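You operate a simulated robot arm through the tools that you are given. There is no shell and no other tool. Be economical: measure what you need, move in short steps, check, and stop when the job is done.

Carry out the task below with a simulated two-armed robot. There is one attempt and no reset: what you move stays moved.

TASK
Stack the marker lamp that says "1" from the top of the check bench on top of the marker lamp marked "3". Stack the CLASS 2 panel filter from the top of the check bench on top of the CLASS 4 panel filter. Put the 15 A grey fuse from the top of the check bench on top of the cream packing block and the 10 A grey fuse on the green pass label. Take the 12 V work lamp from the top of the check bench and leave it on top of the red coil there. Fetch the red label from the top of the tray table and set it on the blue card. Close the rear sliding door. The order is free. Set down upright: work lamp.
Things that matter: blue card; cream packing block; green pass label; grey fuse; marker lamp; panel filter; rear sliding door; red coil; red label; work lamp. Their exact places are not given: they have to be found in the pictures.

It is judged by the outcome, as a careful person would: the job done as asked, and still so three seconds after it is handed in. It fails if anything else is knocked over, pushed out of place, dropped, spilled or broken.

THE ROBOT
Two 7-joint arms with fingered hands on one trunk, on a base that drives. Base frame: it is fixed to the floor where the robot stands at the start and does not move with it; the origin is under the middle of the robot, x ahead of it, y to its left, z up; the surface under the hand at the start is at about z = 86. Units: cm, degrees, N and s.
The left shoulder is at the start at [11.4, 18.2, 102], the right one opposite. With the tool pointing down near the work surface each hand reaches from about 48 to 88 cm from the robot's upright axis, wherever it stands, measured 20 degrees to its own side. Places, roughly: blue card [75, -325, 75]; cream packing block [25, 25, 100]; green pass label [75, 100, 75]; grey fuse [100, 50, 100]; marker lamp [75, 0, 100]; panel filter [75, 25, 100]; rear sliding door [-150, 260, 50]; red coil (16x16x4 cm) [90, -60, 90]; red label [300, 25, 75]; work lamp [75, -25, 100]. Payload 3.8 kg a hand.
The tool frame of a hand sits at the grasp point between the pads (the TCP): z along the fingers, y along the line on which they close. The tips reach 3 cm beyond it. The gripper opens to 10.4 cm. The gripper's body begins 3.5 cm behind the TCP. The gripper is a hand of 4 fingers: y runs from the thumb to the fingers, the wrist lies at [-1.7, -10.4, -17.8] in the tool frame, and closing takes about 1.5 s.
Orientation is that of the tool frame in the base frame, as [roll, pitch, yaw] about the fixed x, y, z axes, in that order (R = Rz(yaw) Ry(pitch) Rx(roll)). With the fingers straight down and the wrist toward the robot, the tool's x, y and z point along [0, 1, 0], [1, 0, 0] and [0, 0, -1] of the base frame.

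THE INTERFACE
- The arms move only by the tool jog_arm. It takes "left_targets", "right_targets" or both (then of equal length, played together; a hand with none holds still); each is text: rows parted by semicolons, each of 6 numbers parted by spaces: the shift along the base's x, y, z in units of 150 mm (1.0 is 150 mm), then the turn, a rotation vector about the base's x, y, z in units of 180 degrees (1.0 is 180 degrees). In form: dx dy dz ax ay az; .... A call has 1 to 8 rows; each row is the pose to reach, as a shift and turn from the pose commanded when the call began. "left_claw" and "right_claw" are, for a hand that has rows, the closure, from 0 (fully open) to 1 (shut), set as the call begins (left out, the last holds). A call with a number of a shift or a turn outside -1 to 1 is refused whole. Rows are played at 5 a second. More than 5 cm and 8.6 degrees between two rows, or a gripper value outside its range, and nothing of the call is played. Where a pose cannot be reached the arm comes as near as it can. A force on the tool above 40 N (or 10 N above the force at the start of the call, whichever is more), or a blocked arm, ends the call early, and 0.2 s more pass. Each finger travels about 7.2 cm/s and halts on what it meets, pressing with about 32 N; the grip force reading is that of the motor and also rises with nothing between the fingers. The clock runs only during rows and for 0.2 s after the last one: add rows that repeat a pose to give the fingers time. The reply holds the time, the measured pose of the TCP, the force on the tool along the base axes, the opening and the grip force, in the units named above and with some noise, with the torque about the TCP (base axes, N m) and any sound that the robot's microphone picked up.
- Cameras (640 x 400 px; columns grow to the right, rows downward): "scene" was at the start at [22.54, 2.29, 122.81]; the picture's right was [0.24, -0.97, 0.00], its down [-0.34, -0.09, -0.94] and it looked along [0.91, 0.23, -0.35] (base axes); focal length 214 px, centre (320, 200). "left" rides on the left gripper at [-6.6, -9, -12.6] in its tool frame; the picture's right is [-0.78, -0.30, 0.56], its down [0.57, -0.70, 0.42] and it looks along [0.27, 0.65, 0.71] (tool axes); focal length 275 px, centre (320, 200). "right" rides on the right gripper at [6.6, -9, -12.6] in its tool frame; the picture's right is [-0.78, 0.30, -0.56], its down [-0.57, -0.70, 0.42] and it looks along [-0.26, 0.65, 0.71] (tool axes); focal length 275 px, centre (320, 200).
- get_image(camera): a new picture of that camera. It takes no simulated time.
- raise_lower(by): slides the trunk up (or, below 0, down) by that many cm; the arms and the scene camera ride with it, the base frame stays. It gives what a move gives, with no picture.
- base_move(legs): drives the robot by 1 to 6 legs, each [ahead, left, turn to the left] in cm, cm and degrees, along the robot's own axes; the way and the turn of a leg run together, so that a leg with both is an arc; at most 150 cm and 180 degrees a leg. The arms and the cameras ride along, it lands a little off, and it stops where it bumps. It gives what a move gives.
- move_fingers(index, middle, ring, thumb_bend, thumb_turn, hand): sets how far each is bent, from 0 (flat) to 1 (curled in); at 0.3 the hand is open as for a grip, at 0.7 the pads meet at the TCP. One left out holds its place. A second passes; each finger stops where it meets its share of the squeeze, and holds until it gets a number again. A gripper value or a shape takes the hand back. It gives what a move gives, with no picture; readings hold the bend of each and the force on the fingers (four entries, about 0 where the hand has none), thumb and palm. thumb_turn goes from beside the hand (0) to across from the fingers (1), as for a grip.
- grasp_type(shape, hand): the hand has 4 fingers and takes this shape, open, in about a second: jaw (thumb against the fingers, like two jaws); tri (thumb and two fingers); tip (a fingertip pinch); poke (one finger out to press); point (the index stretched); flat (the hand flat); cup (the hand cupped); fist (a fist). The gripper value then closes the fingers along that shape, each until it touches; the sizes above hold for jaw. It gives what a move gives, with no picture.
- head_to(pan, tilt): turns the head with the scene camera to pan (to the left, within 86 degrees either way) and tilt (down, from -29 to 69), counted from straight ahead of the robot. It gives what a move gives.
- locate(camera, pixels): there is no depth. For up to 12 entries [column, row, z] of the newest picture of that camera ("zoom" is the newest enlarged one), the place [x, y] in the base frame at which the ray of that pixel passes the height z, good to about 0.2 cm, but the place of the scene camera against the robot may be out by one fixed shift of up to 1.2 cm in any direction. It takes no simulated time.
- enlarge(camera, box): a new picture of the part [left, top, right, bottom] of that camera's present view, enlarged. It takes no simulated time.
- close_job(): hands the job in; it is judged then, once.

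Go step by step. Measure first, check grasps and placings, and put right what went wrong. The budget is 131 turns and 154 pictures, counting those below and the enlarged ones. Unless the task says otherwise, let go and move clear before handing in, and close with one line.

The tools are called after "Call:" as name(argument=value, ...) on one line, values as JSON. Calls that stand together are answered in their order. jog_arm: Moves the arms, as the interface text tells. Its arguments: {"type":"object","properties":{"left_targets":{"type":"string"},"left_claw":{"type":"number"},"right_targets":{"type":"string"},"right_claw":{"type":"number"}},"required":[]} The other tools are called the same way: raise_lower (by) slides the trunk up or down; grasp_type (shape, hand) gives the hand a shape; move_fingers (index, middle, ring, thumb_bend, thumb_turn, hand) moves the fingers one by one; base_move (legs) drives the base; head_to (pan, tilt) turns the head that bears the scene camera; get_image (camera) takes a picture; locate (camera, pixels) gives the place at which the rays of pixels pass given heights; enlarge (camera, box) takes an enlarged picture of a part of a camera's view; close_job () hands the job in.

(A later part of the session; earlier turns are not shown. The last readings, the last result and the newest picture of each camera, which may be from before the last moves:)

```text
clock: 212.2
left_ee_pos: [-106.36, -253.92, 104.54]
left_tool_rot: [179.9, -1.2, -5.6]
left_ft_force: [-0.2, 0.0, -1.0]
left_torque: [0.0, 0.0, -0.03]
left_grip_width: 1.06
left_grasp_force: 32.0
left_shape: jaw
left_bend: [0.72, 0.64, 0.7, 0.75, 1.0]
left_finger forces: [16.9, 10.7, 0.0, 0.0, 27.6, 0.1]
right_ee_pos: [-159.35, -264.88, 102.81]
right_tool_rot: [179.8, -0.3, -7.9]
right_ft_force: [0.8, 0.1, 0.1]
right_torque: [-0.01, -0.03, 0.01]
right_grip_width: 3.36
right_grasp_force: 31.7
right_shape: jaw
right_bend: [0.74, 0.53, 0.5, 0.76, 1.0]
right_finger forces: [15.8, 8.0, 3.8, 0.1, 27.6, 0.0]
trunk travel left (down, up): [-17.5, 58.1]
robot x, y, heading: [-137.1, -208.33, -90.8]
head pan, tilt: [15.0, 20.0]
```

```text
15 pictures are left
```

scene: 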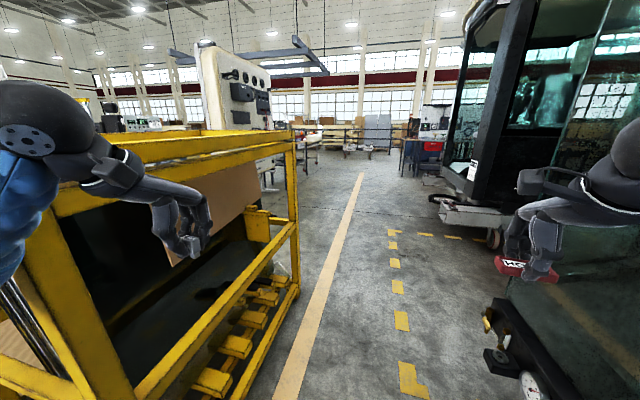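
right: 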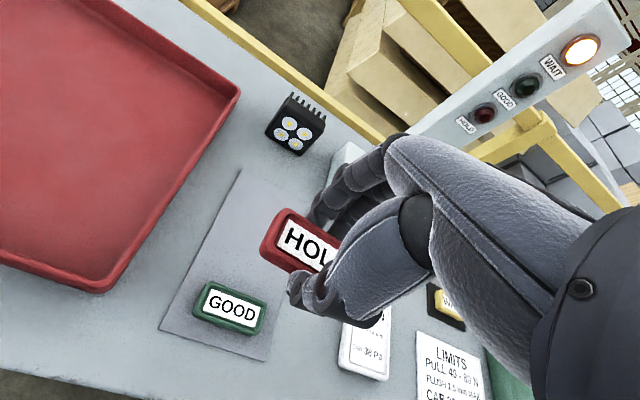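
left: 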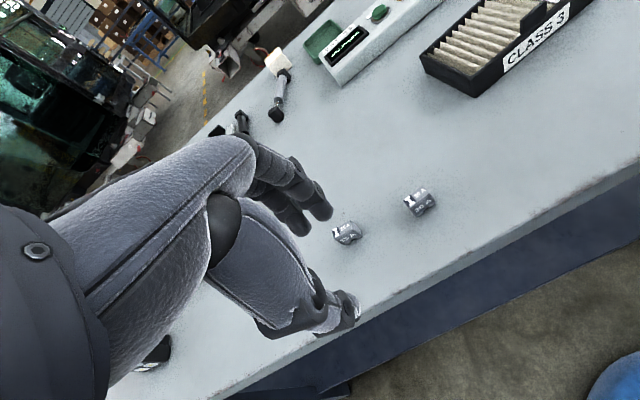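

The left elbow met the cart post; I back off, raise the trunk 40 cm so the arms pass above the cart, and shift left.

Call:
base_move(legs=[[-20, 0, 0]])

Call:
raise_lower(by=42)

Call:
base_move(legs=[[0, 14, 0], [110, 0, 0], [115, 0, 0]])

```text
clock: 213.8
left_ee_pos: [-105.63, -234.7, 103.87]
left_tool_rot: [-179.6, -0.9, -5.6]
left_ft_force: [-0.1, 0.1, 0.5]
left_torque: [0.01, -0.01, -0.01]
left_grip_width: 1.07
left_grasp_force: 32.0
left_shape: jaw
left_bend: [0.72, 0.64, 0.7, 0.75, 1.0]
left_finger forces: [17.0, 10.7, 0.0, 0.0, 27.4, 0.0]
right_ee_pos: [-158.67, -245.5, 102.6]
right_tool_rot: [-179.8, 0.1, -7.9]
right_ft_force: [0.6, 0.1, -0.3]
right_torque: [-0.04, -0.05, -0.02]
right_grip_width: 3.35
right_grasp_force: 32.4
right_shape: jaw
right_bend: [0.74, 0.53, 0.5, 0.76, 1.0]
right_finger forces: [15.9, 8.0, 3.8, 0.0, 27.7, 0.0]
trunk travel left (down, up): [-17.5, 58.1]
robot x, y, heading: [-137.17, -188.28, -90.2]
head pan, tilt: [15.0, 20.0]
```

```text
refused: 42 is not a number from -40 to 40
```

```text
clock: 216.4
left_ee_pos: [-92.0, -245.54, 103.97]
left_tool_rot: [-179.3, -1.6, -5.9]
left_ft_force: [-4.1, 12.6, -1.4]
left_torque: [-1.25, -0.27, 0.44]
left_grip_width: 1.06
left_grasp_force: 32.4
left_shape: jaw
left_bend: [0.72, 0.64, 0.7, 0.75, 1.0]
left_finger forces: [17.0, 10.6, 0.0, 0.0, 27.6, 16.1]
right_ee_pos: [-144.94, -257.12, 102.47]
right_tool_rot: [-179.7, -0.1, -7.9]
right_ft_force: [-0.6, -0.1, -0.5]
right_torque: [0.0, 0.03, 0.01]
right_grip_width: 3.37
right_grasp_force: 32.0
right_shape: jaw
right_bend: [0.74, 0.53, 0.5, 0.76, 1.0]
right_finger forces: [15.7, 8.1, 3.9, 0.1, 27.6, 0.0]
trunk travel left (down, up): [-17.5, 58.1]
robot x, y, heading: [-123.12, -199.56, -90.5]
head pan, tilt: [15.0, 20.0]
stopped in leg 2: the force on the tool passed its limit at 118 N (the readings are from after the stop); the commanded pose is now the measured one
```

The raise was refused (limit 40) and the left hand bumped the cart; the fuse is still gripped. I back off, then raise in a valid step.

Call:
base_move(legs=[[-22, 0, 0]])

Call:
raise_lower(by=38)

Call:
get_image(camera="scene")

```text
clock: 218.1
left_ee_pos: [-91.8, -223.5, 103.87]
left_tool_rot: [-179.2, -1.4, -5.8]
left_ft_force: [-0.5, 1.1, 0.4]
left_torque: [-0.02, 0.02, -0.01]
left_grip_width: 1.06
left_grasp_force: 31.8
left_shape: jaw
left_bend: [0.72, 0.64, 0.7, 0.75, 1.0]
left_finger forces: [17.0, 10.6, 0.0, 0.0, 27.5, 0.0]
right_ee_pos: [-144.95, -234.92, 102.37]
right_tool_rot: [-179.8, 0.0, -8.1]
right_ft_force: [0.1, 1.2, -0.2]
right_torque: [-0.03, 0.0, -0.02]
right_grip_width: 3.38
right_grasp_force: 31.9
right_shape: jaw
right_bend: [0.74, 0.53, 0.5, 0.76, 1.0]
right_finger forces: [15.8, 8.0, 3.8, 0.0, 27.7, 0.0]
trunk travel left (down, up): [-17.5, 58.1]
robot x, y, heading: [-123.22, -177.54, -90.2]
head pan, tilt: [15.0, 20.0]
```

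```text
clock: 221.8
left_ee_pos: [-91.75, -223.54, 141.89]
left_tool_rot: [-179.1, -1.4, -5.9]
left_ft_force: [1.1, 0.3, 0.2]
left_torque: [0.01, 0.0, -0.01]
left_grip_width: 1.07
left_grasp_force: 32.2
left_shape: jaw
left_bend: [0.72, 0.64, 0.7, 0.75, 1.0]
left_finger forces: [17.0, 10.7, 0.0, 0.0, 27.7, 0.0]
right_ee_pos: [-144.75, -234.94, 140.34]
right_tool_rot: [-179.6, 0.1, -8.0]
right_ft_force: [-0.6, -0.1, 0.0]
right_torque: [0.06, 0.01, -0.04]
right_grip_width: 3.37
right_grasp_force: 31.6
right_shape: jaw
right_bend: [0.74, 0.53, 0.5, 0.76, 1.0]
right_finger forces: [15.9, 8.0, 3.7, 0.0, 27.6, 0.0]
trunk travel left (down, up): [-55.5, 20.1]
robot x, y, heading: [-122.87, -177.5, -90.3]
head pan, tilt: [15.0, 20.0]
```

```text
14 pictures are left
```

scene: 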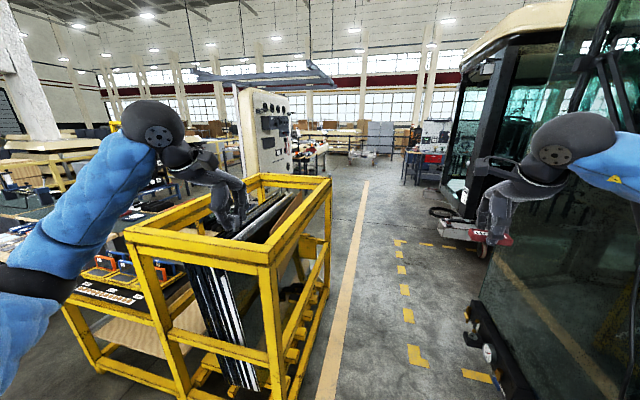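

Now the arms clear the cart top. I drive down the lane in measured legs.

Call:
base_move(legs=[[0, 4, 0], [60, 0, 0]])

```text
clock: 225.7
left_ee_pos: [-88.25, -283.55, 141.96]
left_tool_rot: [-179.2, -1.3, -5.9]
left_ft_force: [0.3, 0.0, -0.7]
left_torque: [0.01, 0.0, 0.03]
left_grip_width: 1.06
left_grasp_force: 32.3
left_shape: jaw
left_bend: [0.72, 0.64, 0.7, 0.75, 1.0]
left_finger forces: [17.0, 10.7, 0.0, 0.0, 27.6, 0.1]
right_ee_pos: [-141.27, -295.13, 140.41]
right_tool_rot: [-179.7, 0.0, -8.0]
right_ft_force: [0.4, -0.3, -0.6]
right_torque: [0.03, 0.05, 0.01]
right_grip_width: 3.37
right_grasp_force: 32.0
right_shape: jaw
right_bend: [0.74, 0.53, 0.5, 0.76, 1.0]
right_finger forces: [15.9, 8.0, 3.8, 0.0, 27.6, 0.1]
trunk travel left (down, up): [-55.5, 20.1]
robot x, y, heading: [-119.06, -237.43, -90.3]
head pan, tilt: [15.0, 20.0]
```

Call:
base_move(legs=[[90, 0, 0], [85, 0, 0], [0, 0, 90]])

Call:
head_to(pan=15, tilt=30)

Call:
get_image(camera="scene")

```text
clock: 238.4
left_ee_pos: [-74.5, -381.85, 141.88]
left_tool_rot: [-179.2, -1.4, 84.5]
left_ft_force: [-0.1, 0.6, 0.0]
left_torque: [-0.01, -0.03, 0.0]
left_grip_width: 1.07
left_grasp_force: 31.9
left_shape: jaw
left_bend: [0.72, 0.64, 0.7, 0.75, 1.0]
left_finger forces: [16.5, 10.2, 0.1, 0.1, 26.7, 0.1]
right_ee_pos: [-62.72, -434.81, 140.44]
right_tool_rot: [-179.7, 0.0, 82.4]
right_ft_force: [0.1, -0.1, -0.1]
right_torque: [0.0, 0.02, -0.03]
right_grip_width: 3.31
right_grasp_force: 32.0
right_shape: jaw
right_bend: [0.74, 0.53, 0.5, 0.76, 1.0]
right_finger forces: [15.5, 7.7, 3.8, 0.1, 27.0, 0.1]
trunk travel left (down, up): [-55.5, 20.1]
robot x, y, heading: [-120.26, -413.65, 0.0]
head pan, tilt: [15.0, 20.0]
```

```text
clock: 239.1
left_ee_pos: [-74.5, -381.76, 141.85]
left_tool_rot: [-179.3, -1.5, 84.5]
left_ft_force: [-0.4, 0.1, -0.2]
left_torque: [-0.02, 0.02, 0.0]
left_grip_width: 1.05
left_grasp_force: 32.1
left_shape: jaw
left_bend: [0.72, 0.64, 0.7, 0.75, 1.0]
left_finger forces: [16.4, 10.3, 0.0, 0.0, 26.8, 0.0]
right_ee_pos: [-62.72, -434.83, 140.45]
right_tool_rot: [-179.6, 0.1, 82.4]
right_ft_force: [-0.5, 0.1, -0.8]
right_torque: [-0.03, -0.01, -0.03]
right_grip_width: 3.34
right_grasp_force: 31.4
right_shape: jaw
right_bend: [0.74, 0.53, 0.5, 0.76, 1.0]
right_finger forces: [15.5, 7.7, 3.8, 0.1, 27.0, 0.1]
trunk travel left (down, up): [-55.5, 20.1]
robot x, y, heading: [-120.23, -413.45, 0.1]
head pan, tilt: [15.0, 30.0]
```

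```text
13 pictures are left
```

scene: 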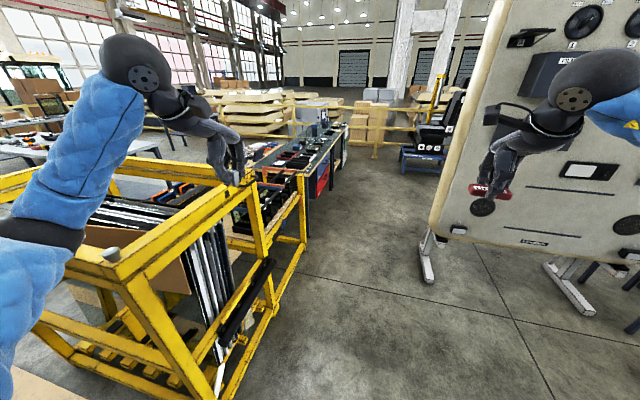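

From here the way behind the bench is open (bench back edge y≈−350, panel stand at y<−473). I drive along and turn to face the bench from behind.

Call:
base_move(legs=[[100, 0, 0], [94, 0, 0], [0, 0, 90], [24, 0, 0]])

Call:
head_to(pan=0, tilt=50)

Call:
get_image(camera="scene")

```text
clock: 254.0
left_ee_pos: [40.43, -343.41, 141.85]
left_tool_rot: [-179.2, -1.3, 175.0]
left_ft_force: [0.1, 0.4, -0.3]
left_torque: [-0.04, -0.01, -0.02]
left_grip_width: 1.07
left_grasp_force: 32.6
left_shape: jaw
left_bend: [0.72, 0.64, 0.7, 0.75, 1.0]
left_finger forces: [16.3, 10.2, 0.1, 0.0, 26.5, 0.0]
right_ee_pos: [93.19, -331.09, 140.37]
right_tool_rot: [-179.6, 0.1, 172.9]
right_ft_force: [-0.1, -0.5, -0.7]
right_torque: [-0.01, 0.01, 0.03]
right_grip_width: 3.3
right_grasp_force: 32.0
right_shape: jaw
right_bend: [0.74, 0.53, 0.5, 0.76, 1.0]
right_finger forces: [15.5, 7.4, 3.8, 0.1, 26.8, 0.0]
trunk travel left (down, up): [-55.5, 20.1]
robot x, y, heading: [72.69, -389.09, 90.7]
head pan, tilt: [15.0, 30.0]
```

```text
clock: 254.8
left_ee_pos: [40.31, -343.55, 141.84]
left_tool_rot: [-179.2, -1.5, 175.0]
left_ft_force: [0.1, -0.4, 0.2]
left_torque: [-0.01, -0.04, -0.02]
left_grip_width: 1.07
left_grasp_force: 31.6
left_shape: jaw
left_bend: [0.72, 0.64, 0.7, 0.75, 1.0]
left_finger forces: [16.4, 10.1, 0.0, 0.0, 26.6, 0.0]
right_ee_pos: [93.22, -331.26, 140.35]
right_tool_rot: [-179.7, 0.1, 172.9]
right_ft_force: [-0.4, -0.3, -0.6]
right_torque: [-0.01, -0.02, 0.03]
right_grip_width: 3.31
right_grasp_force: 31.8
right_shape: jaw
right_bend: [0.74, 0.53, 0.5, 0.76, 1.0]
right_finger forces: [15.5, 7.5, 3.9, 0.0, 26.8, 0.0]
trunk travel left (down, up): [-55.5, 20.1]
robot x, y, heading: [72.41, -388.94, 90.5]
head pan, tilt: [0.0, 50.0]
```

```text
12 pictures are left
```

scene: 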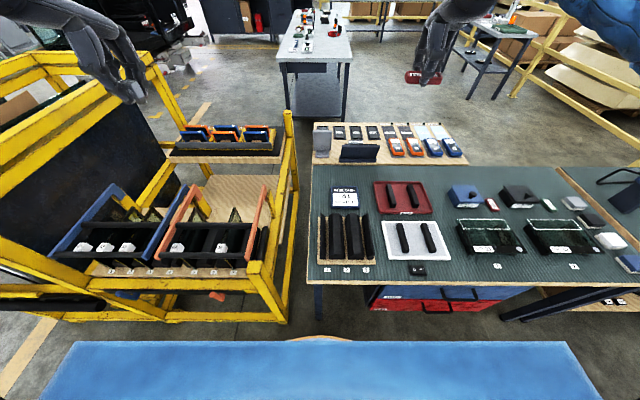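

Call:
enlarge(camera="scene", box=[304, 165, 400, 225])

Call:
locate(camera="zoom", pixels=[[265, 230, 80], [265, 230, 85], [265, 230, 90], [180, 150, 85], [355, 285, 85], [60, 130, 85]])

```text
6.67 times, centred on (352, 195) of scene
```

zoom: 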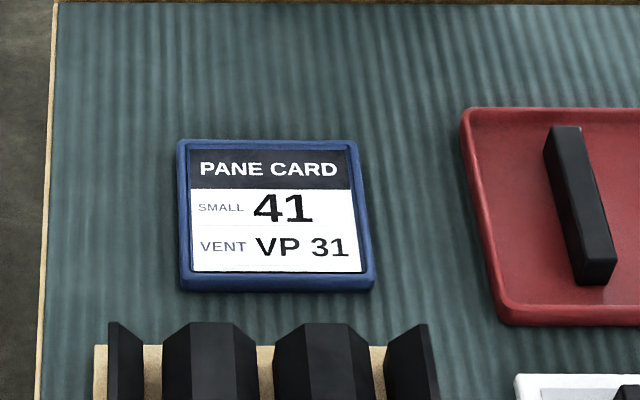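

```text
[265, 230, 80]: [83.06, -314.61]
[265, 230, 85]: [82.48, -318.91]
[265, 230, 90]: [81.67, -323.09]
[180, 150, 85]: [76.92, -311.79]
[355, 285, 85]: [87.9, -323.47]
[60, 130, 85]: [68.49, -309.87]
```

The blue "PANE CARD" is at ≈[83,−320]. I keep the trunk up (cart below the left arm) and lower only the right arm toward the card.

Call:
jog_arm(right_targets="-0.15 0.2 -0.15 0 0 0;-0.35 0.35 -0.3 0 0 0;-0.5 0.5 -0.5 0 0 0;-0.6 0.6 -0.75 0 0 0;-0.6 0.6 -1 0 0 0")

Call:
get_image(camera="right")

```text
clock: 256.0
left_ee_pos: [40.4, -343.54, 141.85]
left_tool_rot: [-179.2, -1.5, 175.0]
left_ft_force: [-0.8, -0.5, 0.2]
left_torque: [0.0, -0.01, 0.0]
left_grip_width: 1.06
left_grasp_force: 32.2
left_shape: jaw
left_bend: [0.72, 0.64, 0.7, 0.75, 1.0]
left_finger forces: [16.5, 10.1, 0.0, 0.0, 26.5, 0.0]
right_ee_pos: [84.2, -322.05, 125.29]
right_tool_rot: [-179.7, 0.0, 173.0]
right_ft_force: [0.1, 0.2, -0.5]
right_torque: [-0.01, 0.03, 0.0]
right_grip_width: 3.3
right_grasp_force: 31.9
right_shape: jaw
right_bend: [0.74, 0.53, 0.5, 0.76, 1.0]
right_finger forces: [15.5, 7.4, 3.9, 0.0, 26.6, 0.1]
trunk travel left (down, up): [-55.5, 20.1]
robot x, y, heading: [72.4, -388.97, 90.9]
head pan, tilt: [0.0, 50.0]
```

```text
10 pictures are left
```

right: 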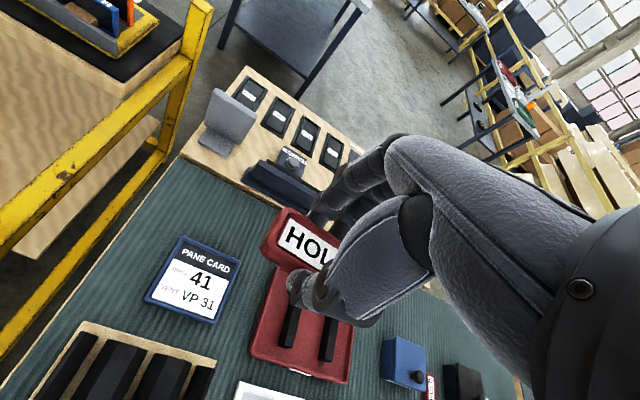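

Call:
locate(camera="right", pixels=[[194, 281, 80], [194, 281, 84], [194, 281, 86], [194, 281, 88]])

Call:
locate(camera="scene", pixels=[[344, 198, 80], [344, 198, 84], [344, 198, 86], [344, 198, 88]])

```text
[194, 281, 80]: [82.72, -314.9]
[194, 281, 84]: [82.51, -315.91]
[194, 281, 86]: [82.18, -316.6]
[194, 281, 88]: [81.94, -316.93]
```

```text
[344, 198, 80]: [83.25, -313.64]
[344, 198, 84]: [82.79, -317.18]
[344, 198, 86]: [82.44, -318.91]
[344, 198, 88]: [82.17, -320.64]
```

Card centre ≈[82.7,−315.3], top z≈81–82. I drive 6 cm closer, then go down over it.

Call:
base_move(legs=[[6, 0, 0]])

Call:
jog_arm(right_targets="-0.1 0.05 -0.2 0 0 0;-0.1 0.05 -0.5 0 0 0;-0.1 0.05 -0.8 0 0 0;-0.1 0.05 -1 0 0 0")

Call:
jog_arm(right_targets="0 0 -0.3 0 0 0;0 0 -0.6 0 0 0;0 0 -0.9 0 0 0;0 0 -1 0 0 0")

Call:
get_image(camera="right")

```text
clock: 257.0
left_ee_pos: [40.15, -337.24, 141.84]
left_tool_rot: [-179.0, -1.3, 174.9]
left_ft_force: [0.1, -0.2, -0.4]
left_torque: [0.01, 0.0, 0.01]
left_grip_width: 1.07
left_grasp_force: 31.9
left_shape: jaw
left_bend: [0.72, 0.64, 0.7, 0.75, 1.0]
left_finger forces: [16.4, 10.3, 0.1, 0.0, 26.6, 0.0]
right_ee_pos: [84.2, -315.9, 125.28]
right_tool_rot: [-179.7, 0.0, 173.0]
right_ft_force: [-0.3, -0.2, -0.9]
right_torque: [-0.02, -0.03, 0.0]
right_grip_width: 3.29
right_grasp_force: 32.4
right_shape: jaw
right_bend: [0.74, 0.53, 0.5, 0.76, 1.0]
right_finger forces: [15.5, 7.6, 3.8, 0.0, 26.7, 0.1]
trunk travel left (down, up): [-55.5, 20.1]
robot x, y, heading: [72.29, -382.86, 90.6]
head pan, tilt: [0.0, 50.0]
```

```text
clock: 258.0
left_ee_pos: [40.28, -337.43, 141.95]
left_tool_rot: [-179.2, -1.4, 175.0]
left_ft_force: [0.9, -0.9, -0.4]
left_torque: [-0.05, -0.02, -0.02]
left_grip_width: 1.07
left_grasp_force: 31.7
left_shape: jaw
left_bend: [0.72, 0.64, 0.7, 0.75, 1.0]
left_finger forces: [16.4, 10.1, 0.0, 0.1, 26.7, 0.0]
right_ee_pos: [82.59, -315.38, 110.28]
right_tool_rot: [-179.6, 0.1, 173.0]
right_ft_force: [-0.1, 0.0, 0.0]
right_torque: [0.02, 0.01, -0.01]
right_grip_width: 3.29
right_grasp_force: 31.8
right_shape: jaw
right_bend: [0.74, 0.53, 0.51, 0.76, 1.0]
right_finger forces: [15.5, 7.3, 3.8, 0.0, 26.7, 0.0]
trunk travel left (down, up): [-55.5, 20.1]
robot x, y, heading: [72.08, -382.98, 90.7]
head pan, tilt: [0.0, 50.0]
```

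```text
clock: 259.0
left_ee_pos: [40.18, -337.39, 141.87]
left_tool_rot: [-179.2, -1.3, 175.1]
left_ft_force: [0.1, 0.4, 0.2]
left_torque: [0.03, 0.0, 0.01]
left_grip_width: 1.07
left_grasp_force: 32.4
left_shape: jaw
left_bend: [0.72, 0.64, 0.7, 0.75, 1.0]
left_finger forces: [16.4, 10.2, 0.0, 0.0, 26.6, 0.0]
right_ee_pos: [82.8, -315.77, 95.02]
right_tool_rot: [-179.7, -0.1, 173.1]
right_ft_force: [-0.6, 1.0, 0.0]
right_torque: [-0.02, 0.01, 0.0]
right_grip_width: 3.29
right_grasp_force: 31.7
right_shape: jaw
right_bend: [0.74, 0.53, 0.51, 0.76, 1.0]
right_finger forces: [15.5, 7.3, 3.7, 0.0, 26.6, 0.0]
right hand out of reach, approached as far as the arm can: row 4
trunk travel left (down, up): [-55.5, 20.1]
robot x, y, heading: [72.15, -383.08, 90.4]
head pan, tilt: [0.0, 50.0]
```

```text
9 pictures are left
```

right: 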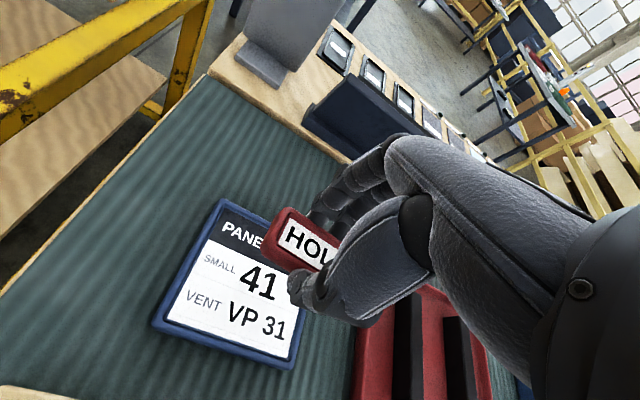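

Call:
locate(camera="right", pixels=[[236, 284, 81], [236, 284, 83], [221, 200, 82], [290, 370, 82], [152, 326, 82]])

Call:
raise_lower(by=-6)

```text
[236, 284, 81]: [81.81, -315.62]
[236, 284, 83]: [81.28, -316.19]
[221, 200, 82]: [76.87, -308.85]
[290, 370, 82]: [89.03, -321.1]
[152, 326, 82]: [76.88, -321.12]
```

```text
clock: 260.0
left_ee_pos: [40.25, -337.4, 136.03]
left_tool_rot: [-179.2, -1.5, 175.0]
left_ft_force: [-0.5, -0.3, -0.1]
left_torque: [0.0, -0.02, -0.01]
left_grip_width: 1.05
left_grasp_force: 32.4
left_shape: jaw
left_bend: [0.72, 0.64, 0.7, 0.75, 1.0]
left_finger forces: [16.5, 10.2, 0.0, 0.0, 26.6, 0.1]
right_ee_pos: [82.86, -315.69, 89.27]
right_tool_rot: [-179.7, 0.0, 173.1]
right_ft_force: [-0.4, -0.4, 0.6]
right_torque: [-0.01, -0.02, -0.01]
right_grip_width: 3.28
right_grasp_force: 31.9
right_shape: jaw
right_bend: [0.74, 0.53, 0.51, 0.76, 1.0]
right_finger forces: [15.5, 7.4, 3.7, 0.0, 26.6, 0.0]
trunk travel left (down, up): [-49.5, 26.1]
robot x, y, heading: [72.38, -382.85, 90.3]
head pan, tilt: [0.0, 50.0]
```

Card spans x 77–89, y −321…−309; the label is centred over it. I lower the last centimetres by the trunk.

Call:
raise_lower(by=-3)

Call:
jog_arm(right_targets="0 0 -0.02 0 0 0;0 0 -0.04 0 0 0;0 0 -0.06 0 0 0;0 0 -0.08 0 0 0;0 0 -0.1 0 0 0;0 0 -0.12 0 0 0")

```text
clock: 260.7
left_ee_pos: [40.26, -337.51, 132.93]
left_tool_rot: [-179.1, -1.4, 175.0]
left_ft_force: [0.5, 0.2, -0.4]
left_torque: [0.04, 0.0, 0.02]
left_grip_width: 1.07
left_grasp_force: 32.1
left_shape: jaw
left_bend: [0.72, 0.64, 0.7, 0.75, 1.0]
left_finger forces: [16.4, 10.2, 0.0, 0.0, 26.6, 0.1]
right_ee_pos: [82.93, -315.64, 86.21]
right_tool_rot: [-179.6, 0.1, 173.0]
right_ft_force: [-0.2, -1.3, -0.9]
right_torque: [0.01, 0.01, -0.03]
right_grip_width: 3.26
right_grasp_force: 32.1
right_shape: jaw
right_bend: [0.74, 0.53, 0.51, 0.76, 1.0]
right_finger forces: [15.6, 7.3, 3.8, 0.1, 26.6, 0.0]
trunk travel left (down, up): [-46.5, 29.1]
robot x, y, heading: [71.92, -383.01, 90.7]
head pan, tilt: [0.0, 50.0]
```

```text
clock: 262.1
left_ee_pos: [40.16, -337.5, 132.92]
left_tool_rot: [-179.1, -1.3, 175.0]
left_ft_force: [0.1, 0.5, -0.3]
left_torque: [0.04, 0.0, -0.02]
left_grip_width: 1.11
left_grasp_force: 32.1
left_shape: jaw
left_bend: [0.72, 0.64, 0.7, 0.75, 1.0]
left_finger forces: [16.4, 10.2, 0.0, 0.0, 26.6, 0.0]
right_ee_pos: [82.82, -315.62, 84.63]
right_tool_rot: [-179.9, 0.1, 173.0]
right_ft_force: [0.2, 0.3, 12.0]
right_torque: [0.05, 0.06, -0.04]
right_grip_width: 3.29
right_grasp_force: 32.3
right_shape: jaw
right_bend: [0.74, 0.53, 0.51, 0.76, 1.0]
right_finger forces: [24.0, 7.3, 3.7, 0.0, 32.1, 0.0]
trunk travel left (down, up): [-46.5, 29.1]
robot x, y, heading: [72.22, -382.92, 90.8]
head pan, tilt: [0.0, 50.0]
```

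Contact at 12 N. I relieve, open modestly, and rise.

Call:
jog_arm(right_targets="0 0 0.015 0 0 0;0 0 0.015 0 0 0;0 0 0.015 0 0 0;0 0 0.015 0 0 0;0 0 0.015 0 0 0;0 0 0.015 0 0 0", right_claw=0.42)

Call:
jog_arm(right_targets="0 0 0.1 0 0 0;0 0 0.3 0 0 0;0 0 0.6 0 0 0;0 0 0.9 0 0 0;0 -0.2 1 0 0 0")

Call:
get_image(camera="right")

```text
clock: 263.5
left_ee_pos: [40.14, -337.53, 133.02]
left_tool_rot: [-179.3, -1.3, 175.2]
left_ft_force: [0.5, 0.8, -0.4]
left_torque: [-0.01, 0.0, 0.01]
left_grip_width: 1.09
left_grasp_force: 32.0
left_shape: jaw
left_bend: [0.72, 0.64, 0.7, 0.75, 1.0]
left_finger forces: [16.4, 10.2, 0.0, 0.0, 26.6, 0.0]
right_ee_pos: [82.78, -315.76, 84.72]
right_tool_rot: [-179.7, 0.0, 173.0]
right_ft_force: [-0.9, -2.1, 8.5]
right_torque: [0.23, 0.03, 0.05]
right_grip_width: 5.82
right_grasp_force: 0.1
right_shape: jaw
right_bend: [0.74, 0.42, 0.38, 0.65, 0.99]
right_finger forces: [6.3, 2.3, 0.1, 0.1, 0.0, 0.1]
trunk travel left (down, up): [-46.5, 29.1]
robot x, y, heading: [72.07, -382.89, 90.7]
head pan, tilt: [0.0, 50.0]
```

```text
clock: 264.7
left_ee_pos: [40.54, -337.41, 133.07]
left_tool_rot: [-179.2, -1.6, 175.0]
left_ft_force: [-0.3, 0.2, -0.1]
left_torque: [-0.04, 0.04, 0.05]
left_grip_width: 1.1
left_grasp_force: 31.9
left_shape: jaw
left_bend: [0.72, 0.64, 0.7, 0.75, 1.0]
left_finger forces: [16.5, 10.2, 0.1, 0.0, 26.7, 0.0]
right_ee_pos: [83.15, -318.73, 99.54]
right_tool_rot: [-179.6, 0.1, 172.8]
right_ft_force: [0.1, -0.4, 0.5]
right_torque: [0.0, 0.03, -0.03]
right_grip_width: 6.01
right_grasp_force: 0.1
right_shape: jaw
right_bend: [0.73, 0.41, 0.38, 0.65, 0.99]
right_finger forces: [0.0, 0.0, 0.0, 0.0, 0.0, 0.0]
right hand out of reach, approached as far as the arm can: row 1, 2
trunk travel left (down, up): [-46.5, 29.1]
robot x, y, heading: [72.28, -382.8, 90.8]
head pan, tilt: [0.0, 50.0]
```

```text
8 pictures are left
```

right: 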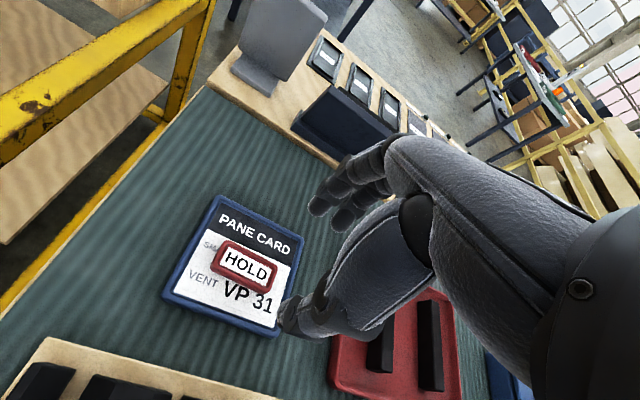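

HOLD sits on the blue card. I raise the hand and trunk and retrace: back, strafe left behind the cart, then forward through the lane.

Call:
jog_arm(right_targets="0 -0.1 0.25 0 0 0;0 -0.2 0.5 0 0 0;0 -0.3 0.75 0 0 0;0 -0.4 1 0 0 0")

Call:
raise_lower(by=24)

Call:
base_move(legs=[[-30, 0, 0], [0, 97, 0], [0, 97, 0]])

```text
clock: 265.7
left_ee_pos: [40.31, -337.42, 132.97]
left_tool_rot: [-179.2, -1.3, 175.1]
left_ft_force: [-0.2, -0.8, 0.4]
left_torque: [0.01, -0.02, 0.03]
left_grip_width: 1.08
left_grasp_force: 32.0
left_shape: jaw
left_bend: [0.72, 0.64, 0.7, 0.75, 1.0]
left_finger forces: [16.4, 10.2, 0.0, 0.1, 26.7, 0.0]
right_ee_pos: [82.78, -324.84, 114.69]
right_tool_rot: [-179.7, 0.1, 173.0]
right_ft_force: [1.2, 0.5, -0.6]
right_torque: [0.01, -0.04, 0.01]
right_grip_width: 6.02
right_grasp_force: 0.1
right_shape: jaw
right_bend: [0.73, 0.41, 0.38, 0.65, 0.99]
right_finger forces: [0.0, 0.0, 0.0, 0.0, 0.0, 0.0]
trunk travel left (down, up): [-46.5, 29.1]
robot x, y, heading: [72.25, -382.89, 90.5]
head pan, tilt: [0.0, 50.0]
```

```text
clock: 268.2
left_ee_pos: [40.17, -337.42, 156.98]
left_tool_rot: [-179.1, -1.4, 175.1]
left_ft_force: [-0.7, 0.2, -0.6]
left_torque: [0.02, 0.01, 0.0]
left_grip_width: 1.09
left_grasp_force: 31.4
left_shape: jaw
left_bend: [0.72, 0.64, 0.7, 0.75, 1.0]
left_finger forces: [16.4, 10.1, 0.0, 0.1, 26.6, 0.0]
right_ee_pos: [82.85, -324.69, 138.56]
right_tool_rot: [-179.6, 0.0, 173.0]
right_ft_force: [-0.1, -0.4, 0.4]
right_torque: [-0.03, 0.01, 0.03]
right_grip_width: 6.02
right_grasp_force: 0.1
right_shape: jaw
right_bend: [0.73, 0.41, 0.38, 0.65, 0.99]
right_finger forces: [0.0, 0.0, 0.1, 0.1, 0.0, 0.1]
trunk travel left (down, up): [-70.5, 5.1]
robot x, y, heading: [72.42, -382.82, 90.5]
head pan, tilt: [0.0, 50.0]
```

```text
clock: 279.6
left_ee_pos: [-154.34, -369.2, 156.9]
left_tool_rot: [-179.2, -1.4, 174.8]
left_ft_force: [-0.9, 0.2, -0.9]
left_torque: [0.03, 0.01, -0.02]
left_grip_width: 1.09
left_grasp_force: 32.3
left_shape: jaw
left_bend: [0.72, 0.64, 0.7, 0.75, 1.0]
left_finger forces: [16.4, 10.2, 0.1, 0.0, 26.6, 0.0]
right_ee_pos: [-111.7, -356.51, 138.54]
right_tool_rot: [-179.7, 0.0, 172.9]
right_ft_force: [0.3, 0.4, -0.5]
right_torque: [0.03, -0.01, -0.01]
right_grip_width: 5.98
right_grasp_force: 0.1
right_shape: jaw
right_bend: [0.73, 0.41, 0.38, 0.65, 0.99]
right_finger forces: [0.0, 0.1, 0.0, 0.0, 0.0, 0.1]
trunk travel left (down, up): [-70.5, 5.1]
robot x, y, heading: [-122.42, -414.98, 90.6]
head pan, tilt: [0.0, 50.0]
```

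Call:
base_move(legs=[[0, -2, -0.6], [110, 0, 0], [110, 0, 0], [110, 0, 0], [88, 0, 0]])

Call:
base_move(legs=[[0, 0, -90], [80, 0, 0]])

Call:
raise_lower(by=-38)

```text
clock: 300.2
left_ee_pos: [-149.49, 37.82, 157.95]
left_tool_rot: [179.7, -2.2, 179.3]
left_ft_force: [0.1, 0.3, 0.1]
left_torque: [-0.02, 0.01, 0.0]
left_grip_width: 1.07
left_grasp_force: 31.9
left_shape: jaw
left_bend: [0.72, 0.64, 0.7, 0.75, 1.0]
left_finger forces: [16.5, 10.4, 0.0, 0.0, 26.9, 0.1]
right_ee_pos: [-108.87, 54.25, 138.86]
right_tool_rot: [-179.9, -0.7, 177.9]
right_ft_force: [-0.2, 0.6, 0.5]
right_torque: [0.01, 0.0, -0.02]
right_grip_width: 6.01
right_grasp_force: 0.0
right_shape: jaw
right_bend: [0.73, 0.41, 0.38, 0.65, 0.99]
right_finger forces: [0.1, 0.0, 0.1, 0.0, 0.0, 0.1]
trunk travel left (down, up): [-70.5, 5.1]
robot x, y, heading: [-115.93, -4.22, 95.5]
head pan, tilt: [0.0, 50.0]
stopped in leg 5: the robot was blocked; the commanded pose is now the measured one
```

```text
clock: 301.1
left_ee_pos: [-149.45, 37.67, 157.96]
left_tool_rot: [179.8, -2.2, 178.8]
left_ft_force: [0.2, 0.8, 0.3]
left_torque: [0.02, -0.02, 0.02]
left_grip_width: 1.09
left_grasp_force: 32.2
left_shape: jaw
left_bend: [0.72, 0.64, 0.7, 0.75, 1.0]
left_finger forces: [16.7, 10.3, 0.0, 0.0, 27.0, 0.0]
right_ee_pos: [-107.81, 53.24, 139.04]
right_tool_rot: [179.9, -0.6, 176.7]
right_ft_force: [0.2, 1.7, -0.1]
right_torque: [-0.03, 0.04, -0.03]
right_grip_width: 6.0
right_grasp_force: 0.1
right_shape: jaw
right_bend: [0.73, 0.41, 0.38, 0.65, 0.99]
right_finger forces: [0.1, 0.0, 0.1, 0.0, 0.0, 0.1]
trunk travel left (down, up): [-70.5, 5.1]
robot x, y, heading: [-116.06, -4.39, 94.2]
head pan, tilt: [0.0, 50.0]
stopped in leg 1: the robot was blocked; the commanded pose is now the measured one
```

```text
clock: 304.8
left_ee_pos: [-150.56, 33.9, 120.33]
left_tool_rot: [179.8, -2.8, -178.4]
left_ft_force: [-0.7, -0.3, 0.2]
left_torque: [-0.01, -0.02, 0.02]
left_grip_width: 1.09
left_grasp_force: 32.1
left_shape: jaw
left_bend: [0.72, 0.64, 0.7, 0.75, 1.0]
left_finger forces: [16.6, 10.5, 0.1, 0.1, 27.2, 0.1]
right_ee_pos: [-110.06, 51.64, 101.11]
right_tool_rot: [179.8, -1.2, 179.7]
right_ft_force: [0.1, 0.1, 0.4]
right_torque: [0.01, 0.0, -0.04]
right_grip_width: 6.02
right_grasp_force: 0.0
right_shape: jaw
right_bend: [0.73, 0.41, 0.38, 0.65, 0.99]
right_finger forces: [0.0, 0.1, 0.0, 0.0, 0.0, 0.1]
trunk travel left (down, up): [-32.5, 43.1]
robot x, y, heading: [-115.43, -6.69, 97.4]
head pan, tilt: [0.0, 50.0]
```

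Something on the left (a machine) blocked the left arm. I strafe right away from it, then turn to face the bench.

Call:
base_move(legs=[[-6, -40, 0]])

Call:
base_move(legs=[[0, 0, -96]])

Call:
get_image(camera="left")

```text
clock: 305.7
left_ee_pos: [-150.58, 34.3, 120.38]
left_tool_rot: [179.8, -2.9, -177.5]
left_ft_force: [-0.5, -0.4, -0.5]
left_torque: [-0.03, 0.04, 0.01]
left_grip_width: 1.1
left_grasp_force: 31.7
left_shape: jaw
left_bend: [0.72, 0.64, 0.7, 0.75, 1.0]
left_finger forces: [16.6, 10.5, 0.0, 0.1, 27.2, 0.0]
right_ee_pos: [-108.87, 51.85, 101.19]
right_tool_rot: [179.8, -0.8, 178.9]
right_ft_force: [0.4, 0.5, 0.6]
right_torque: [0.03, -0.01, 0.0]
right_grip_width: 5.99
right_grasp_force: 0.0
right_shape: jaw
right_bend: [0.73, 0.41, 0.38, 0.65, 0.99]
right_finger forces: [0.0, 0.0, 0.0, 0.0, 0.0, 0.0]
trunk travel left (down, up): [-32.5, 43.1]
robot x, y, heading: [-114.63, -6.69, 96.3]
head pan, tilt: [0.0, 50.0]
stopped in leg 1: the robot was blocked; the commanded pose is now the measured one
```

```text
clock: 306.4
left_ee_pos: [-150.59, 34.16, 120.31]
left_tool_rot: [179.5, -2.9, -177.5]
left_ft_force: [-0.1, -0.3, 0.0]
left_torque: [-0.02, -0.01, 0.02]
left_grip_width: 1.1
left_grasp_force: 32.3
left_shape: jaw
left_bend: [0.72, 0.64, 0.7, 0.75, 1.0]
left_finger forces: [16.6, 10.6, 0.1, 0.0, 27.1, 0.1]
right_ee_pos: [-108.74, 51.68, 101.04]
right_tool_rot: [179.9, -0.7, 178.8]
right_ft_force: [-0.1, -0.8, 0.0]
right_torque: [0.02, -0.04, -0.01]
right_grip_width: 6.02
right_grasp_force: 0.2
right_shape: jaw
right_bend: [0.73, 0.41, 0.38, 0.65, 0.99]
right_finger forces: [0.1, 0.1, 0.0, 0.0, 0.0, 0.0]
trunk travel left (down, up): [-32.5, 43.1]
robot x, y, heading: [-114.4, -6.83, 96.2]
head pan, tilt: [0.0, 50.0]
stopped in leg 1: the robot was blocked; the commanded pose is now the measured one
```

```text
7 pictures are left
```

left: 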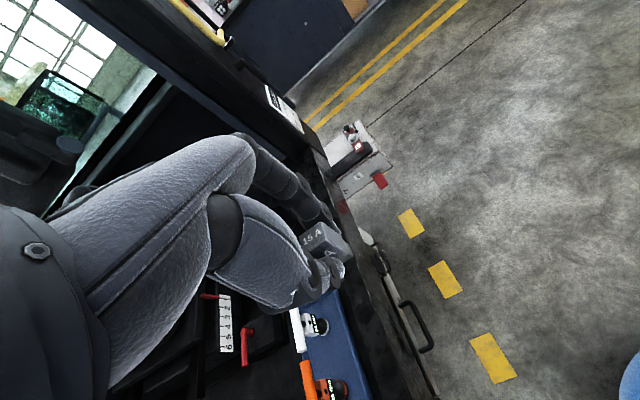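

The left hand has strayed inside the cab's door opening. I back straight out the way it came.

Call:
base_move(legs=[[-30, 0, 0]])

```text
clock: 307.1
left_ee_pos: [-150.58, 34.17, 120.41]
left_tool_rot: [179.4, -2.8, -177.5]
left_ft_force: [0.6, 0.3, -0.5]
left_torque: [-0.01, -0.04, -0.01]
left_grip_width: 1.07
left_grasp_force: 31.9
left_shape: jaw
left_bend: [0.72, 0.64, 0.7, 0.75, 1.0]
left_finger forces: [16.5, 10.4, 0.0, 0.0, 27.3, 0.0]
right_ee_pos: [-108.72, 51.71, 100.89]
right_tool_rot: [-179.9, -0.6, 178.9]
right_ft_force: [-0.2, 0.1, 0.0]
right_torque: [0.02, -0.04, 0.0]
right_grip_width: 6.01
right_grasp_force: 0.1
right_shape: jaw
right_bend: [0.73, 0.41, 0.38, 0.65, 0.99]
right_finger forces: [0.1, 0.1, 0.1, 0.1, 0.0, 0.0]
trunk travel left (down, up): [-32.5, 43.1]
robot x, y, heading: [-114.35, -6.82, 96.4]
head pan, tilt: [0.0, 50.0]
stopped in leg 1: the robot was blocked; the commanded pose is now the measured one
```

Lowering made it worse; I raise the trunk back up first and then back out.

Call:
raise_lower(by=38)

Call:
base_move(legs=[[-25, 0, 0]])

Call:
get_image(camera="scene")

```text
clock: 310.8
left_ee_pos: [-152.01, 35.07, 157.53]
left_tool_rot: [-180.0, -1.9, -177.5]
left_ft_force: [-0.1, 0.8, -0.8]
left_torque: [-0.02, -0.01, 0.02]
left_grip_width: 1.09
left_grasp_force: 32.4
left_shape: jaw
left_bend: [0.72, 0.64, 0.7, 0.75, 1.0]
left_finger forces: [16.5, 10.6, 0.0, 0.0, 27.2, 0.0]
right_ee_pos: [-109.95, 52.49, 138.45]
right_tool_rot: [-179.4, 0.2, 178.8]
right_ft_force: [-0.8, 1.2, 0.5]
right_torque: [0.0, -0.02, 0.01]
right_grip_width: 6.01
right_grasp_force: 0.1
right_shape: jaw
right_bend: [0.73, 0.41, 0.38, 0.65, 0.99]
right_finger forces: [0.1, 0.0, 0.0, 0.0, 0.0, 0.0]
trunk travel left (down, up): [-70.5, 5.1]
robot x, y, heading: [-114.35, -6.58, 96.5]
head pan, tilt: [0.0, 50.0]
```

```text
clock: 312.6
left_ee_pos: [-149.48, 10.04, 157.46]
left_tool_rot: [-179.9, -2.1, -177.4]
left_ft_force: [0.0, 0.1, 0.0]
left_torque: [0.0, -0.01, 0.0]
left_grip_width: 1.09
left_grasp_force: 32.2
left_shape: jaw
left_bend: [0.72, 0.64, 0.7, 0.75, 1.0]
left_finger forces: [16.6, 10.7, 0.1, 0.0, 27.1, 0.0]
right_ee_pos: [-107.18, 27.6, 138.43]
right_tool_rot: [-179.5, 0.1, 179.0]
right_ft_force: [0.6, -0.2, 0.1]
right_torque: [-0.05, -0.01, 0.0]
right_grip_width: 6.03
right_grasp_force: 0.2
right_shape: jaw
right_bend: [0.73, 0.41, 0.38, 0.65, 0.99]
right_finger forces: [0.1, 0.1, 0.0, 0.0, 0.0, 0.0]
trunk travel left (down, up): [-70.5, 5.1]
robot x, y, heading: [-111.52, -31.57, 96.6]
head pan, tilt: [0.0, 50.0]
```

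```text
6 pictures are left
```

scene: 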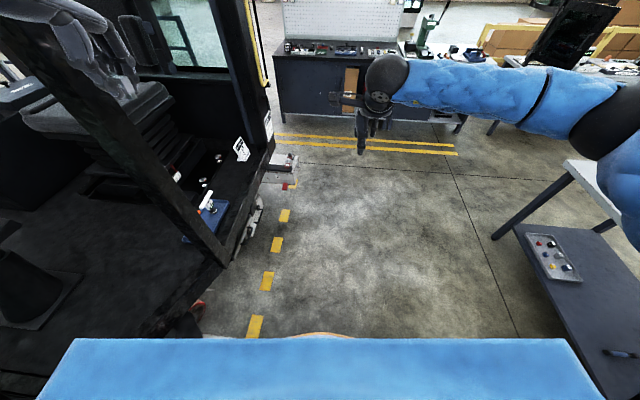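

Freed. I back further along the same path, strafe right well clear, then turn to the bench.

Call:
base_move(legs=[[-60, 0, 0], [0, -60, 0]])

```text
clock: 319.0
left_ee_pos: [-83.18, -43.07, 157.5]
left_tool_rot: [-180.0, -2.0, -177.5]
left_ft_force: [-0.5, -0.3, -0.3]
left_torque: [-0.01, 0.0, 0.0]
left_grip_width: 1.11
left_grasp_force: 31.6
left_shape: jaw
left_bend: [0.72, 0.64, 0.7, 0.75, 1.0]
left_finger forces: [16.5, 10.5, 0.1, 0.0, 27.1, 0.0]
right_ee_pos: [-40.86, -25.64, 138.48]
right_tool_rot: [-179.4, 0.1, 178.8]
right_ft_force: [0.8, 0.4, 0.4]
right_torque: [-0.01, 0.04, 0.01]
right_grip_width: 6.03
right_grasp_force: 0.0
right_shape: jaw
right_bend: [0.73, 0.41, 0.38, 0.65, 0.99]
right_finger forces: [0.0, 0.0, 0.1, 0.0, 0.1, 0.0]
trunk travel left (down, up): [-70.5, 5.1]
robot x, y, heading: [-45.8, -84.7, 96.3]
head pan, tilt: [0.0, 50.0]
5 turns are left
```

Only five turns remain, so I chain moves: turn to the bench, go to the cream block's stance, restore trunk height, bring the left hand near the block and look.

Call:
base_move(legs=[[0, 0, -96.3], [0, 94, 0], [15, 0, 0]])

Call:
raise_lower(by=-38)

Call:
raise_lower(by=-13)

Call:
jog_arm(left_targets="0.15 -0.15 0.02 0 0 0;0.3 -0.3 0.04 0 0 0;0.45 -0.42 0.06 0 0 0;0.55 -0.5 0.06 0 0 0")

Call:
get_image(camera="left")

Call:
head_to(pan=82, tilt=18)

Call:
enlarge(camera="scene", box=[120, 90, 440, 290])

Call:
locate(camera="left", pixels=[[250, 300, 90], [300, 250, 90], [350, 200, 90], [400, 150, 90], [250, 200, 90], [350, 300, 90], [200, 250, 90], [400, 250, 90], [300, 350, 90], [200, 350, 90], [450, 200, 90], [300, 150, 90]])

Call:
locate(camera="zoom", pixels=[[100, 200, 50], [200, 200, 50], [300, 200, 50], [400, 200, 50], [500, 200, 50], [100, 250, 10], [200, 250, 10], [300, 250, 10], [400, 250, 10], [500, 250, 10], [300, 300, 0], [200, 300, 0]])

```text
clock: 328.9
left_ee_pos: [15.47, 41.78, 157.59]
left_tool_rot: [-180.0, -2.1, 85.9]
left_ft_force: [0.0, -0.2, -0.4]
left_torque: [-0.01, -0.01, -0.02]
left_grip_width: 1.08
left_grasp_force: 32.4
left_shape: jaw
left_bend: [0.72, 0.64, 0.7, 0.75, 1.0]
left_finger forces: [16.5, 10.3, 0.1, 0.0, 26.6, 0.0]
right_ee_pos: [27.92, -2.1, 138.62]
right_tool_rot: [-179.7, 0.1, 82.2]
right_ft_force: [0.0, -0.2, -0.4]
right_torque: [0.0, 0.0, -0.02]
right_grip_width: 6.02
right_grasp_force: 0.1
right_shape: jaw
right_bend: [0.73, 0.41, 0.38, 0.65, 0.99]
right_finger forces: [0.1, 0.1, 0.0, 0.0, 0.1, 0.1]
trunk travel left (down, up): [-70.5, 5.1]
robot x, y, heading: [-30.29, 9.14, -0.0]
head pan, tilt: [0.0, 50.0]
```

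```text
clock: 332.6
left_ee_pos: [15.62, 41.84, 119.52]
left_tool_rot: [-179.9, -2.1, 85.9]
left_ft_force: [0.2, 0.0, -0.6]
left_torque: [-0.02, 0.0, 0.0]
left_grip_width: 1.06
left_grasp_force: 32.0
left_shape: jaw
left_bend: [0.72, 0.64, 0.7, 0.75, 1.0]
left_finger forces: [16.4, 10.2, 0.0, 0.1, 26.6, 0.0]
right_ee_pos: [28.03, -2.11, 100.59]
right_tool_rot: [-179.6, 0.2, 82.4]
right_ft_force: [0.3, 0.8, 0.1]
right_torque: [-0.02, -0.01, -0.02]
right_grip_width: 6.01
right_grasp_force: 0.1
right_shape: jaw
right_bend: [0.73, 0.41, 0.38, 0.65, 0.99]
right_finger forces: [0.0, 0.1, 0.0, 0.1, 0.1, 0.0]
trunk travel left (down, up): [-32.5, 43.1]
robot x, y, heading: [-29.95, 9.06, -0.3]
head pan, tilt: [0.0, 50.0]
```

```text
clock: 334.0
left_ee_pos: [15.8, 41.84, 106.7]
left_tool_rot: [-179.7, -2.1, 85.8]
left_ft_force: [0.5, -0.3, -0.4]
left_torque: [-0.02, -0.01, 0.0]
left_grip_width: 1.12
left_grasp_force: 32.0
left_shape: jaw
left_bend: [0.72, 0.64, 0.7, 0.75, 1.0]
left_finger forces: [16.4, 10.4, 0.0, 0.0, 26.6, 0.1]
right_ee_pos: [28.73, -2.03, 89.02]
right_tool_rot: [178.9, -0.6, 82.1]
right_ft_force: [-2.7, -2.0, 14.2]
right_torque: [-0.05, -0.4, -0.06]
right_grip_width: 5.71
right_grasp_force: 0.1
right_shape: jaw
right_bend: [0.74, 0.42, 0.38, 0.65, 0.99]
right_finger forces: [9.3, 4.3, 0.1, 0.0, 0.0, 0.0]
trunk travel left (down, up): [-19.8, 55.8]
robot x, y, heading: [-30.02, 9.56, -0.2]
head pan, tilt: [0.0, 50.0]
stopped: the force on the tool passed its limit at 45 N (the readings are from after the stop); the commanded pose is now the measured one
```

```text
clock: 335.0
left_ee_pos: [23.87, 34.23, 107.75]
left_tool_rot: [-179.9, -2.1, 86.0]
left_ft_force: [-0.1, 0.2, 0.1]
left_torque: [-0.02, -0.01, -0.03]
left_grip_width: 1.08
left_grasp_force: 32.0
left_shape: jaw
left_bend: [0.72, 0.64, 0.7, 0.75, 1.0]
left_finger forces: [16.3, 10.2, 0.1, 0.0, 26.6, 0.1]
right_ee_pos: [28.54, -2.07, 88.98]
right_tool_rot: [179.1, -0.6, 82.1]
right_ft_force: [-1.8, -0.9, 22.2]
right_torque: [-0.06, -0.74, -0.06]
right_grip_width: 5.89
right_grasp_force: 0.0
right_shape: jaw
right_bend: [0.74, 0.41, 0.38, 0.65, 0.99]
right_finger forces: [14.3, 7.6, 0.0, 0.0, 0.1, 0.0]
trunk travel left (down, up): [-19.8, 55.8]
robot x, y, heading: [-30.14, 8.74, -0.2]
head pan, tilt: [0.0, 50.0]
```

```text
5 pictures are left
```

left: 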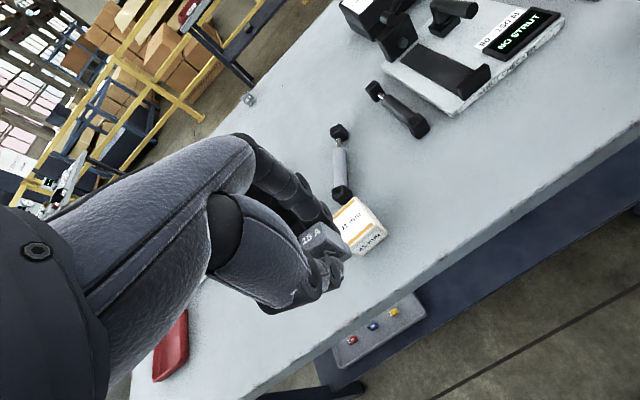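

```text
clock: 336.6
left_ee_pos: [23.91, 34.31, 107.69]
left_tool_rot: [180.0, -2.2, 85.9]
left_ft_force: [-0.5, -0.4, -0.3]
left_torque: [-0.03, 0.02, 0.0]
left_grip_width: 1.09
left_grasp_force: 31.9
left_shape: jaw
left_bend: [0.72, 0.64, 0.7, 0.75, 1.0]
left_finger forces: [16.3, 10.3, 0.1, 0.1, 26.5, 0.0]
right_ee_pos: [28.56, -2.06, 88.89]
right_tool_rot: [179.0, -0.6, 82.1]
right_ft_force: [-1.4, -0.8, 22.0]
right_torque: [-0.07, -0.82, -0.02]
right_grip_width: 5.9
right_grasp_force: 0.1
right_shape: jaw
right_bend: [0.74, 0.41, 0.38, 0.65, 0.99]
right_finger forces: [14.8, 8.2, 0.0, 0.0, 0.0, 0.0]
trunk travel left (down, up): [-19.8, 55.8]
robot x, y, heading: [-30.17, 9.3, -0.1]
head pan, tilt: [82.0, 18.0]
```

```text
2.00 times, centred on (280, 190) of scene
```

zoom: 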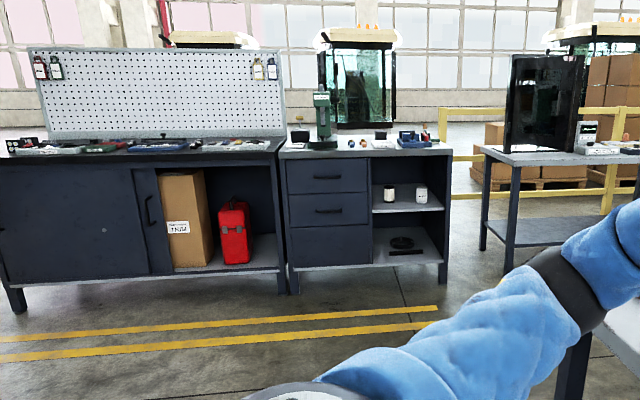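

```text
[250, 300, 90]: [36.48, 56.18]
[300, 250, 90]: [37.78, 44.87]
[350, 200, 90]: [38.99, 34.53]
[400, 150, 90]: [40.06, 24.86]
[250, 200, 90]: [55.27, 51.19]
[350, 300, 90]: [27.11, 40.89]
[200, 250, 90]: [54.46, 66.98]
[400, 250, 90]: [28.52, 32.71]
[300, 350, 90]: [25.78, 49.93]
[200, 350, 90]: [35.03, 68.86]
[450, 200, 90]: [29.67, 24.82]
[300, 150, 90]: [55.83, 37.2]
```

```text
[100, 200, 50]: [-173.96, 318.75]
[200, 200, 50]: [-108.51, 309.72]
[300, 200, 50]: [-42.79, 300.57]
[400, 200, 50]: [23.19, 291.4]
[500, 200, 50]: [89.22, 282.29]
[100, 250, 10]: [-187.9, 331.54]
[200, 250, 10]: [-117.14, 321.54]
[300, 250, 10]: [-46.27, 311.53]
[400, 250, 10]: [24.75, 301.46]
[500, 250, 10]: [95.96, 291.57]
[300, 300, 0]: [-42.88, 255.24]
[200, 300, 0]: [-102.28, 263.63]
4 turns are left
```

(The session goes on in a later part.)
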